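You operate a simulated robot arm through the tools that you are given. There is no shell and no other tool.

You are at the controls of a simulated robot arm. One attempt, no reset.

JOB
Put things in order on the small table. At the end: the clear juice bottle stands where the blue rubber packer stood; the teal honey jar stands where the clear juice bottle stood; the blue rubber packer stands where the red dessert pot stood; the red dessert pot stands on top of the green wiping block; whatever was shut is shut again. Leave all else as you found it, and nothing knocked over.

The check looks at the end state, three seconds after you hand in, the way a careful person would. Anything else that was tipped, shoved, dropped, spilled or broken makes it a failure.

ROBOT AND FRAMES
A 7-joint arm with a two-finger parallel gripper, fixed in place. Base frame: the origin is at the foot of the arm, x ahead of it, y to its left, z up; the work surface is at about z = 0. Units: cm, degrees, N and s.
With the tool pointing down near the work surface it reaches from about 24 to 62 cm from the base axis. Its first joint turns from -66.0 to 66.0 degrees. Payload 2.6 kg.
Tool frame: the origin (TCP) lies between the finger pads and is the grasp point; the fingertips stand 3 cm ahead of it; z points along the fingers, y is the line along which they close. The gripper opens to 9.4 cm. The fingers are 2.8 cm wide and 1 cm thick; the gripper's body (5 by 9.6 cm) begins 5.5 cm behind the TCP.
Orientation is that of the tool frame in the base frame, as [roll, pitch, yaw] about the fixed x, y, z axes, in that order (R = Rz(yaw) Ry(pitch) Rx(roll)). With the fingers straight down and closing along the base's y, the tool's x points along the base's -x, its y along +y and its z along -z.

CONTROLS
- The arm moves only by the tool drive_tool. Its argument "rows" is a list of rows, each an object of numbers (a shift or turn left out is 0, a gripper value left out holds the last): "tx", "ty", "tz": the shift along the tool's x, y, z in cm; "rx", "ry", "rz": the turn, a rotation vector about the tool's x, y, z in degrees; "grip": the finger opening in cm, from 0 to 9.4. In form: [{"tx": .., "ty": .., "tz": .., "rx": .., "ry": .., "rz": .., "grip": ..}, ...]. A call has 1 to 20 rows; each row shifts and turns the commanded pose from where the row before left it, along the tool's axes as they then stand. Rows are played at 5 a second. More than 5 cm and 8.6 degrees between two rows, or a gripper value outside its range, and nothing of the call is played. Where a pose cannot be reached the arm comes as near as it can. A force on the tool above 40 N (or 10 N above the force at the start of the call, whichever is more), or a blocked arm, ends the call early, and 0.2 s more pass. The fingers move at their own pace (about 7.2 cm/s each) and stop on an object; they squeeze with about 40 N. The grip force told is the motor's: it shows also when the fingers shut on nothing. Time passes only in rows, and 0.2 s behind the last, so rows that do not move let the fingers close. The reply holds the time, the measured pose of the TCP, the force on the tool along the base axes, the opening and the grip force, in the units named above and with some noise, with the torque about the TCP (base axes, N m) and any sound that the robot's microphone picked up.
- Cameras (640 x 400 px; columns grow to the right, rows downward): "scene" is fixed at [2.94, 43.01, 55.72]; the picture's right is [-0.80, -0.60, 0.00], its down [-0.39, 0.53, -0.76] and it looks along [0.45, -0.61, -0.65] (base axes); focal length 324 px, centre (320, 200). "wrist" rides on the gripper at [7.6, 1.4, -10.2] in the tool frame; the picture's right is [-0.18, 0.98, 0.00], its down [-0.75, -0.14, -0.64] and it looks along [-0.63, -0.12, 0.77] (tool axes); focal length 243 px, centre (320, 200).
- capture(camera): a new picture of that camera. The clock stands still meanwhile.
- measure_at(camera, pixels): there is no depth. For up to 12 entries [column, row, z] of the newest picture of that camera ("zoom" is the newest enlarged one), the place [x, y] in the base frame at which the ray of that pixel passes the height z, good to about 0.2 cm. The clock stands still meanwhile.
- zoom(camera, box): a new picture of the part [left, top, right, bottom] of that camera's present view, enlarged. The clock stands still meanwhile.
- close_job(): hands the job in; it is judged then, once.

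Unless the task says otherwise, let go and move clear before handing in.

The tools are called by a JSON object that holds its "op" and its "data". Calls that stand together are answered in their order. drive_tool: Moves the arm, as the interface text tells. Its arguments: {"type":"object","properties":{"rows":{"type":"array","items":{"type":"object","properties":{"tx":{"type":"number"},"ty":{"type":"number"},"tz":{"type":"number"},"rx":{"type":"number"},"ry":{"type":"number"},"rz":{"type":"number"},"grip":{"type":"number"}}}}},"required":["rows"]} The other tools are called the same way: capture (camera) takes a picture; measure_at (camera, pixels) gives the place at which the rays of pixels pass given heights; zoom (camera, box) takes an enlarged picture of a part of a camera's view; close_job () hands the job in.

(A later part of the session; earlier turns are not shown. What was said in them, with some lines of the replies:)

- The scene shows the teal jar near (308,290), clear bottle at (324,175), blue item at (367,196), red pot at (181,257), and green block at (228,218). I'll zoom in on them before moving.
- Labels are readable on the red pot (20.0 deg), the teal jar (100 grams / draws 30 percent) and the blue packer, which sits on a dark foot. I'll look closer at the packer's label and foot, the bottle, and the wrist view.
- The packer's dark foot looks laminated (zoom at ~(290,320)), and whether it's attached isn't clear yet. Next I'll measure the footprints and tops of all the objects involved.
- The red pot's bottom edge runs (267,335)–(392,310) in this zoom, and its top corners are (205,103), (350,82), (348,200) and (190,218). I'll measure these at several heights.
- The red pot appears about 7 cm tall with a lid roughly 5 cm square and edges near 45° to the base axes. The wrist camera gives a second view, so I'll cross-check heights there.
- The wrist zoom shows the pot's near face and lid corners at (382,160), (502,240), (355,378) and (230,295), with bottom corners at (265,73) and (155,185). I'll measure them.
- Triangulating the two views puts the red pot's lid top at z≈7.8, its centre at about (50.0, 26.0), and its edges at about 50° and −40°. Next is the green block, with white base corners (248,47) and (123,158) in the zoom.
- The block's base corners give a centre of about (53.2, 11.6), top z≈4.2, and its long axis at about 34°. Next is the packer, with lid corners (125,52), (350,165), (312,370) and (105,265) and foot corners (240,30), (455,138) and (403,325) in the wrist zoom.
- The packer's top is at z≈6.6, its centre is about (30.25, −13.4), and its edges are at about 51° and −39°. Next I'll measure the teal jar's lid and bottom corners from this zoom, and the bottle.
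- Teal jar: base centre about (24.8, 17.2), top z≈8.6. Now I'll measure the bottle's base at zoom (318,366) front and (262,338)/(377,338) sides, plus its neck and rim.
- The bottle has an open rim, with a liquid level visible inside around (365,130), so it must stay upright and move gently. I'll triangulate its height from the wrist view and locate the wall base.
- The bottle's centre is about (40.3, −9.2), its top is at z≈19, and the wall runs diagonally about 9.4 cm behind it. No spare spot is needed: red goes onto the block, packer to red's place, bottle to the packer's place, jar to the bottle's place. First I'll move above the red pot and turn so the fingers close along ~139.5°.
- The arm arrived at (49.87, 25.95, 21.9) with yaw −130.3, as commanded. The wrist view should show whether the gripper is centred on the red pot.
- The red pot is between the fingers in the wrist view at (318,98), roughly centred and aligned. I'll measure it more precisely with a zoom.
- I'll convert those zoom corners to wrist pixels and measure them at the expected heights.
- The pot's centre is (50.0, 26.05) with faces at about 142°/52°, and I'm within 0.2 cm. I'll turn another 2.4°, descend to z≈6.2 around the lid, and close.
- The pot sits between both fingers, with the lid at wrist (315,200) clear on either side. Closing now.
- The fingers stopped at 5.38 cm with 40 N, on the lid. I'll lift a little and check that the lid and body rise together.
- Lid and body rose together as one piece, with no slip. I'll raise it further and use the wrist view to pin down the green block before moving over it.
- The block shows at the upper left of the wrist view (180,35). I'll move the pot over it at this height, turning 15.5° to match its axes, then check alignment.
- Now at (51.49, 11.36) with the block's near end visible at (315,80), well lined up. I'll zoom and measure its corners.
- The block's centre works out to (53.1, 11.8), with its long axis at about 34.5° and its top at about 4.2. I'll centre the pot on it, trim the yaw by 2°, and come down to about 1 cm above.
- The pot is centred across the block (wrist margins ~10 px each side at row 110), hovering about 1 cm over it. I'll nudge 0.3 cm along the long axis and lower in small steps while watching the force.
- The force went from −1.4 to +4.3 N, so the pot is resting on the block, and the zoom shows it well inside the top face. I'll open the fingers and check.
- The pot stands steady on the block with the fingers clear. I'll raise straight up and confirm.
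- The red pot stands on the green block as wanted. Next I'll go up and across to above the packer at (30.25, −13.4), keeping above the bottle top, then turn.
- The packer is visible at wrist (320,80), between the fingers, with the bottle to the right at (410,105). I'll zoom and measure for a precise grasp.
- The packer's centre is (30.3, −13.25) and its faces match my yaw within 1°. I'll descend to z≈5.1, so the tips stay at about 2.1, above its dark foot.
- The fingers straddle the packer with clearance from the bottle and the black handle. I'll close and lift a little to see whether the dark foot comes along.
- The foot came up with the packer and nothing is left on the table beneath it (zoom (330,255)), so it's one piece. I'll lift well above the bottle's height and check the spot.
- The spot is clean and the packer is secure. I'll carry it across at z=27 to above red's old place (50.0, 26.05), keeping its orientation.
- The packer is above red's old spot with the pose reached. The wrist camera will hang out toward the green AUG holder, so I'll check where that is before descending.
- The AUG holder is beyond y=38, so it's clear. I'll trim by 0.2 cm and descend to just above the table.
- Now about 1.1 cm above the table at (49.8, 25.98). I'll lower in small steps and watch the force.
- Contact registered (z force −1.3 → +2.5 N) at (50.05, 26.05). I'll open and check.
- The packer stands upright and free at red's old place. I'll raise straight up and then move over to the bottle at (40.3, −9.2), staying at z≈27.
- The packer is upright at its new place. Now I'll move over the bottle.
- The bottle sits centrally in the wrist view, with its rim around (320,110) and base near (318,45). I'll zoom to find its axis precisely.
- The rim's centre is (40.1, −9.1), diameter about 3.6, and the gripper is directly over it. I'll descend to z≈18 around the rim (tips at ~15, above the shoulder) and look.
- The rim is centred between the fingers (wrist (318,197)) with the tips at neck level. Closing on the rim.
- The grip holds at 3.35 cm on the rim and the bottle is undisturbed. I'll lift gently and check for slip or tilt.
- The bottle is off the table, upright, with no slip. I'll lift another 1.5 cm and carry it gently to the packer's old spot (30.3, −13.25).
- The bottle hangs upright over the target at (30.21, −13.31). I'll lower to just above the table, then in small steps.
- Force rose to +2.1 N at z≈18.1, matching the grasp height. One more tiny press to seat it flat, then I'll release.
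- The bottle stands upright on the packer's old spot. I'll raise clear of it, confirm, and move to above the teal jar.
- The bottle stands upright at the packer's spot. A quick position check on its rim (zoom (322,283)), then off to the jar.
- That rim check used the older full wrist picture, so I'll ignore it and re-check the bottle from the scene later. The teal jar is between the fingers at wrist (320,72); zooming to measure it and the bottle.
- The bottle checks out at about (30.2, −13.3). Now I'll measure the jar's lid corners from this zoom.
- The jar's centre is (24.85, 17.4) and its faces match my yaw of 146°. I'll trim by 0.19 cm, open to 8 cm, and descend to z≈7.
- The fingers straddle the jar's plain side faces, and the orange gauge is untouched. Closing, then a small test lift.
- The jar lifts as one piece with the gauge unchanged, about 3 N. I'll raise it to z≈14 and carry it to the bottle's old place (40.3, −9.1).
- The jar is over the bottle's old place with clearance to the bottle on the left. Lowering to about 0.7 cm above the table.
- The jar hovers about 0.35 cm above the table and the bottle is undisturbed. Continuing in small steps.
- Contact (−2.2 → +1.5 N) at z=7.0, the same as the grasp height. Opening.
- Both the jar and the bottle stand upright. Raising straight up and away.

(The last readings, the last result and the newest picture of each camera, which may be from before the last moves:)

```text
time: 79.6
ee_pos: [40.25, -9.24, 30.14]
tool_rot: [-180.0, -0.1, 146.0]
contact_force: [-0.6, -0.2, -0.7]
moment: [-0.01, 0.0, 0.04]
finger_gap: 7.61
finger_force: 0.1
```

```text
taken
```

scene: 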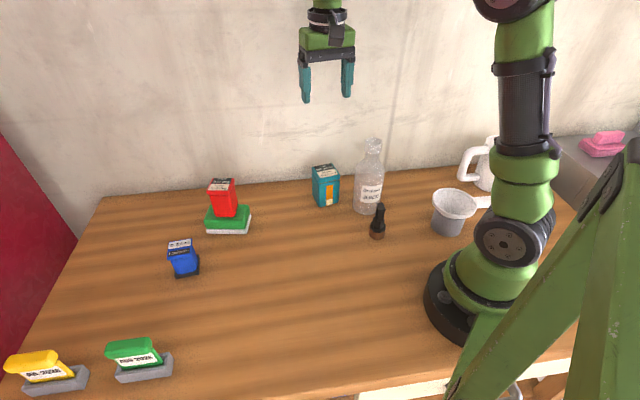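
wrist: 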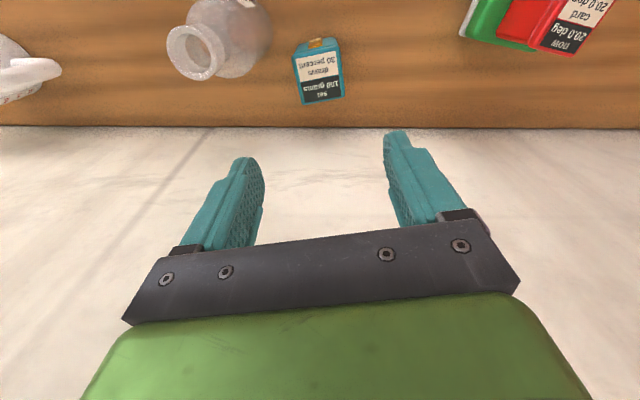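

All four objects appear placed. I'll zoom in to verify their final positions and that nothing else changed.

{"op": "zoom", "data": {"camera": "scene", "box": [150, 165, 270, 290]}}

{"op": "zoom", "data": {"camera": "scene", "box": [290, 120, 410, 250]}}

{"op": "measure_at", "data": {"camera": "scene", "pixels": [[176, 277, 0], [200, 270, 0], [318, 208, 0], [339, 203, 0], [367, 215, 0], [374, 143, 19]]}}

{"op": "zoom", "data": {"camera": "scene", "box": [160, 230, 215, 285]}}

```text
3.20 times, centred on (210, 228) of scene
```

zoom: 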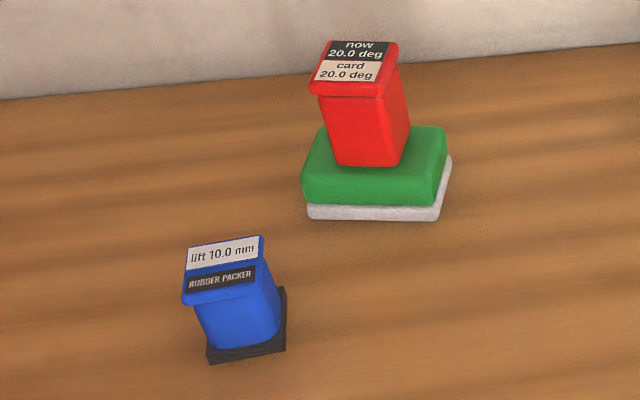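

```text
3.08 times, centred on (350, 185) of scene
```

zoom: 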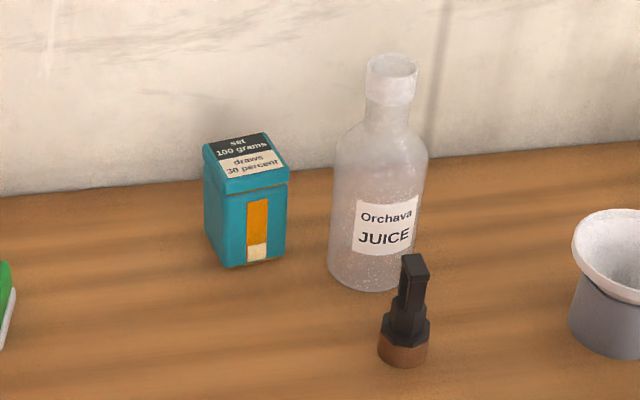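

```text
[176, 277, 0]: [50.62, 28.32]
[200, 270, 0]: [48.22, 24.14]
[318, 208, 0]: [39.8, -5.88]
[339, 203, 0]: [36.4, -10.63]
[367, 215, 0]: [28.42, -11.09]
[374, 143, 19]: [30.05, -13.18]
```

```text
7.27 times, centred on (188, 258) of scene
```

zoom: 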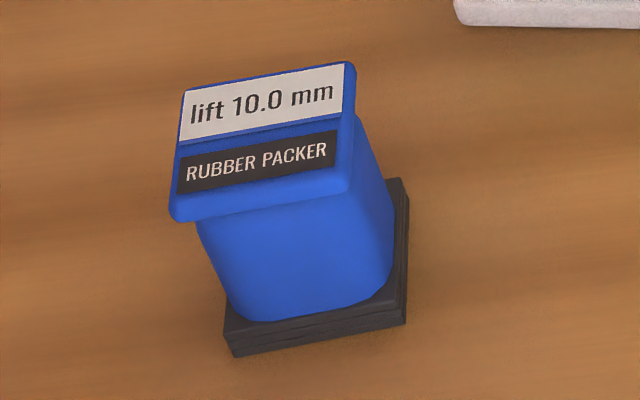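

Everything is upright and the labels read as before. I'll do one last position check on the packer's foot corners (235,357), (405,322) and (403,180).

{"op": "measure_at", "data": {"camera": "zoom", "pixels": [[235, 357, 0], [405, 323, 0], [403, 178, 1], [225, 335, 1]]}}

{"op": "drive_tool", "data": {"rows": [{"tx": 1.5, "ty": 1.5}, {"tx": 2.0, "ty": 2.0}, {"tx": 2.0, "ty": 2.0}, {"tx": 2.0, "ty": 2.0}, {}]}}

{"op": "capture", "data": {"camera": "scene"}}

```text
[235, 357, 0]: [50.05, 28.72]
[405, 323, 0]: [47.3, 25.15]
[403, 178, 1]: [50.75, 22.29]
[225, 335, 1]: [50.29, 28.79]
```

```text
time: 80.8
ee_pos: [38.24, 1.21, 30.08]
tool_rot: [180.0, 0.0, 145.9]
contact_force: [0.4, -0.6, -0.2]
moment: [0.02, 0.01, -0.01]
finger_gap: 7.6
finger_force: 0.1
```

```text
taken
```

scene: 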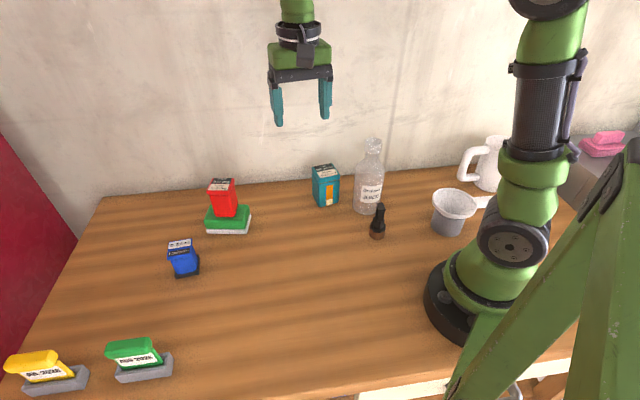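

The final scene shows the red pot on the green block, the packer at red's old place, the bottle at the packer's old place and the jar at the bottle's old place. All are upright, and the other items look unmoved. Nothing had to be opened and the arm is clear, so I'm handing in.

{"op": "close_job", "data": {}}

```text
The job is handed in.
```

The job is handed in, and in the last pictures everything is where you asked and upright. I don't have the result of the check.

| Object | Where it stands now |
|---|---|
| Red dessert pot | On top of the green wiping block, well inside its top face |
| Blue rubber packer | The red pot's old place, about (50, 26) |
| Clear juice bottle | The packer's old place, about (30.2, −13.3) |
| Teal honey jar | The bottle's old place, about (40.3, −9.2) |

- **Accuracy:** readings of where each object landed are within about 0.2 cm of its target. The exception is one camera reading of the packer, which was about 0.6 cm off. It disagrees with the arm's own position at release, so I left the packer where it was.
- **Bottle:** it looked open with liquid inside, so I moved it slowly and kept it upright.
- **Shut items:** I opened nothing, so there was nothing to shut again.
- **Other items:** everything else on the table looks unmoved.
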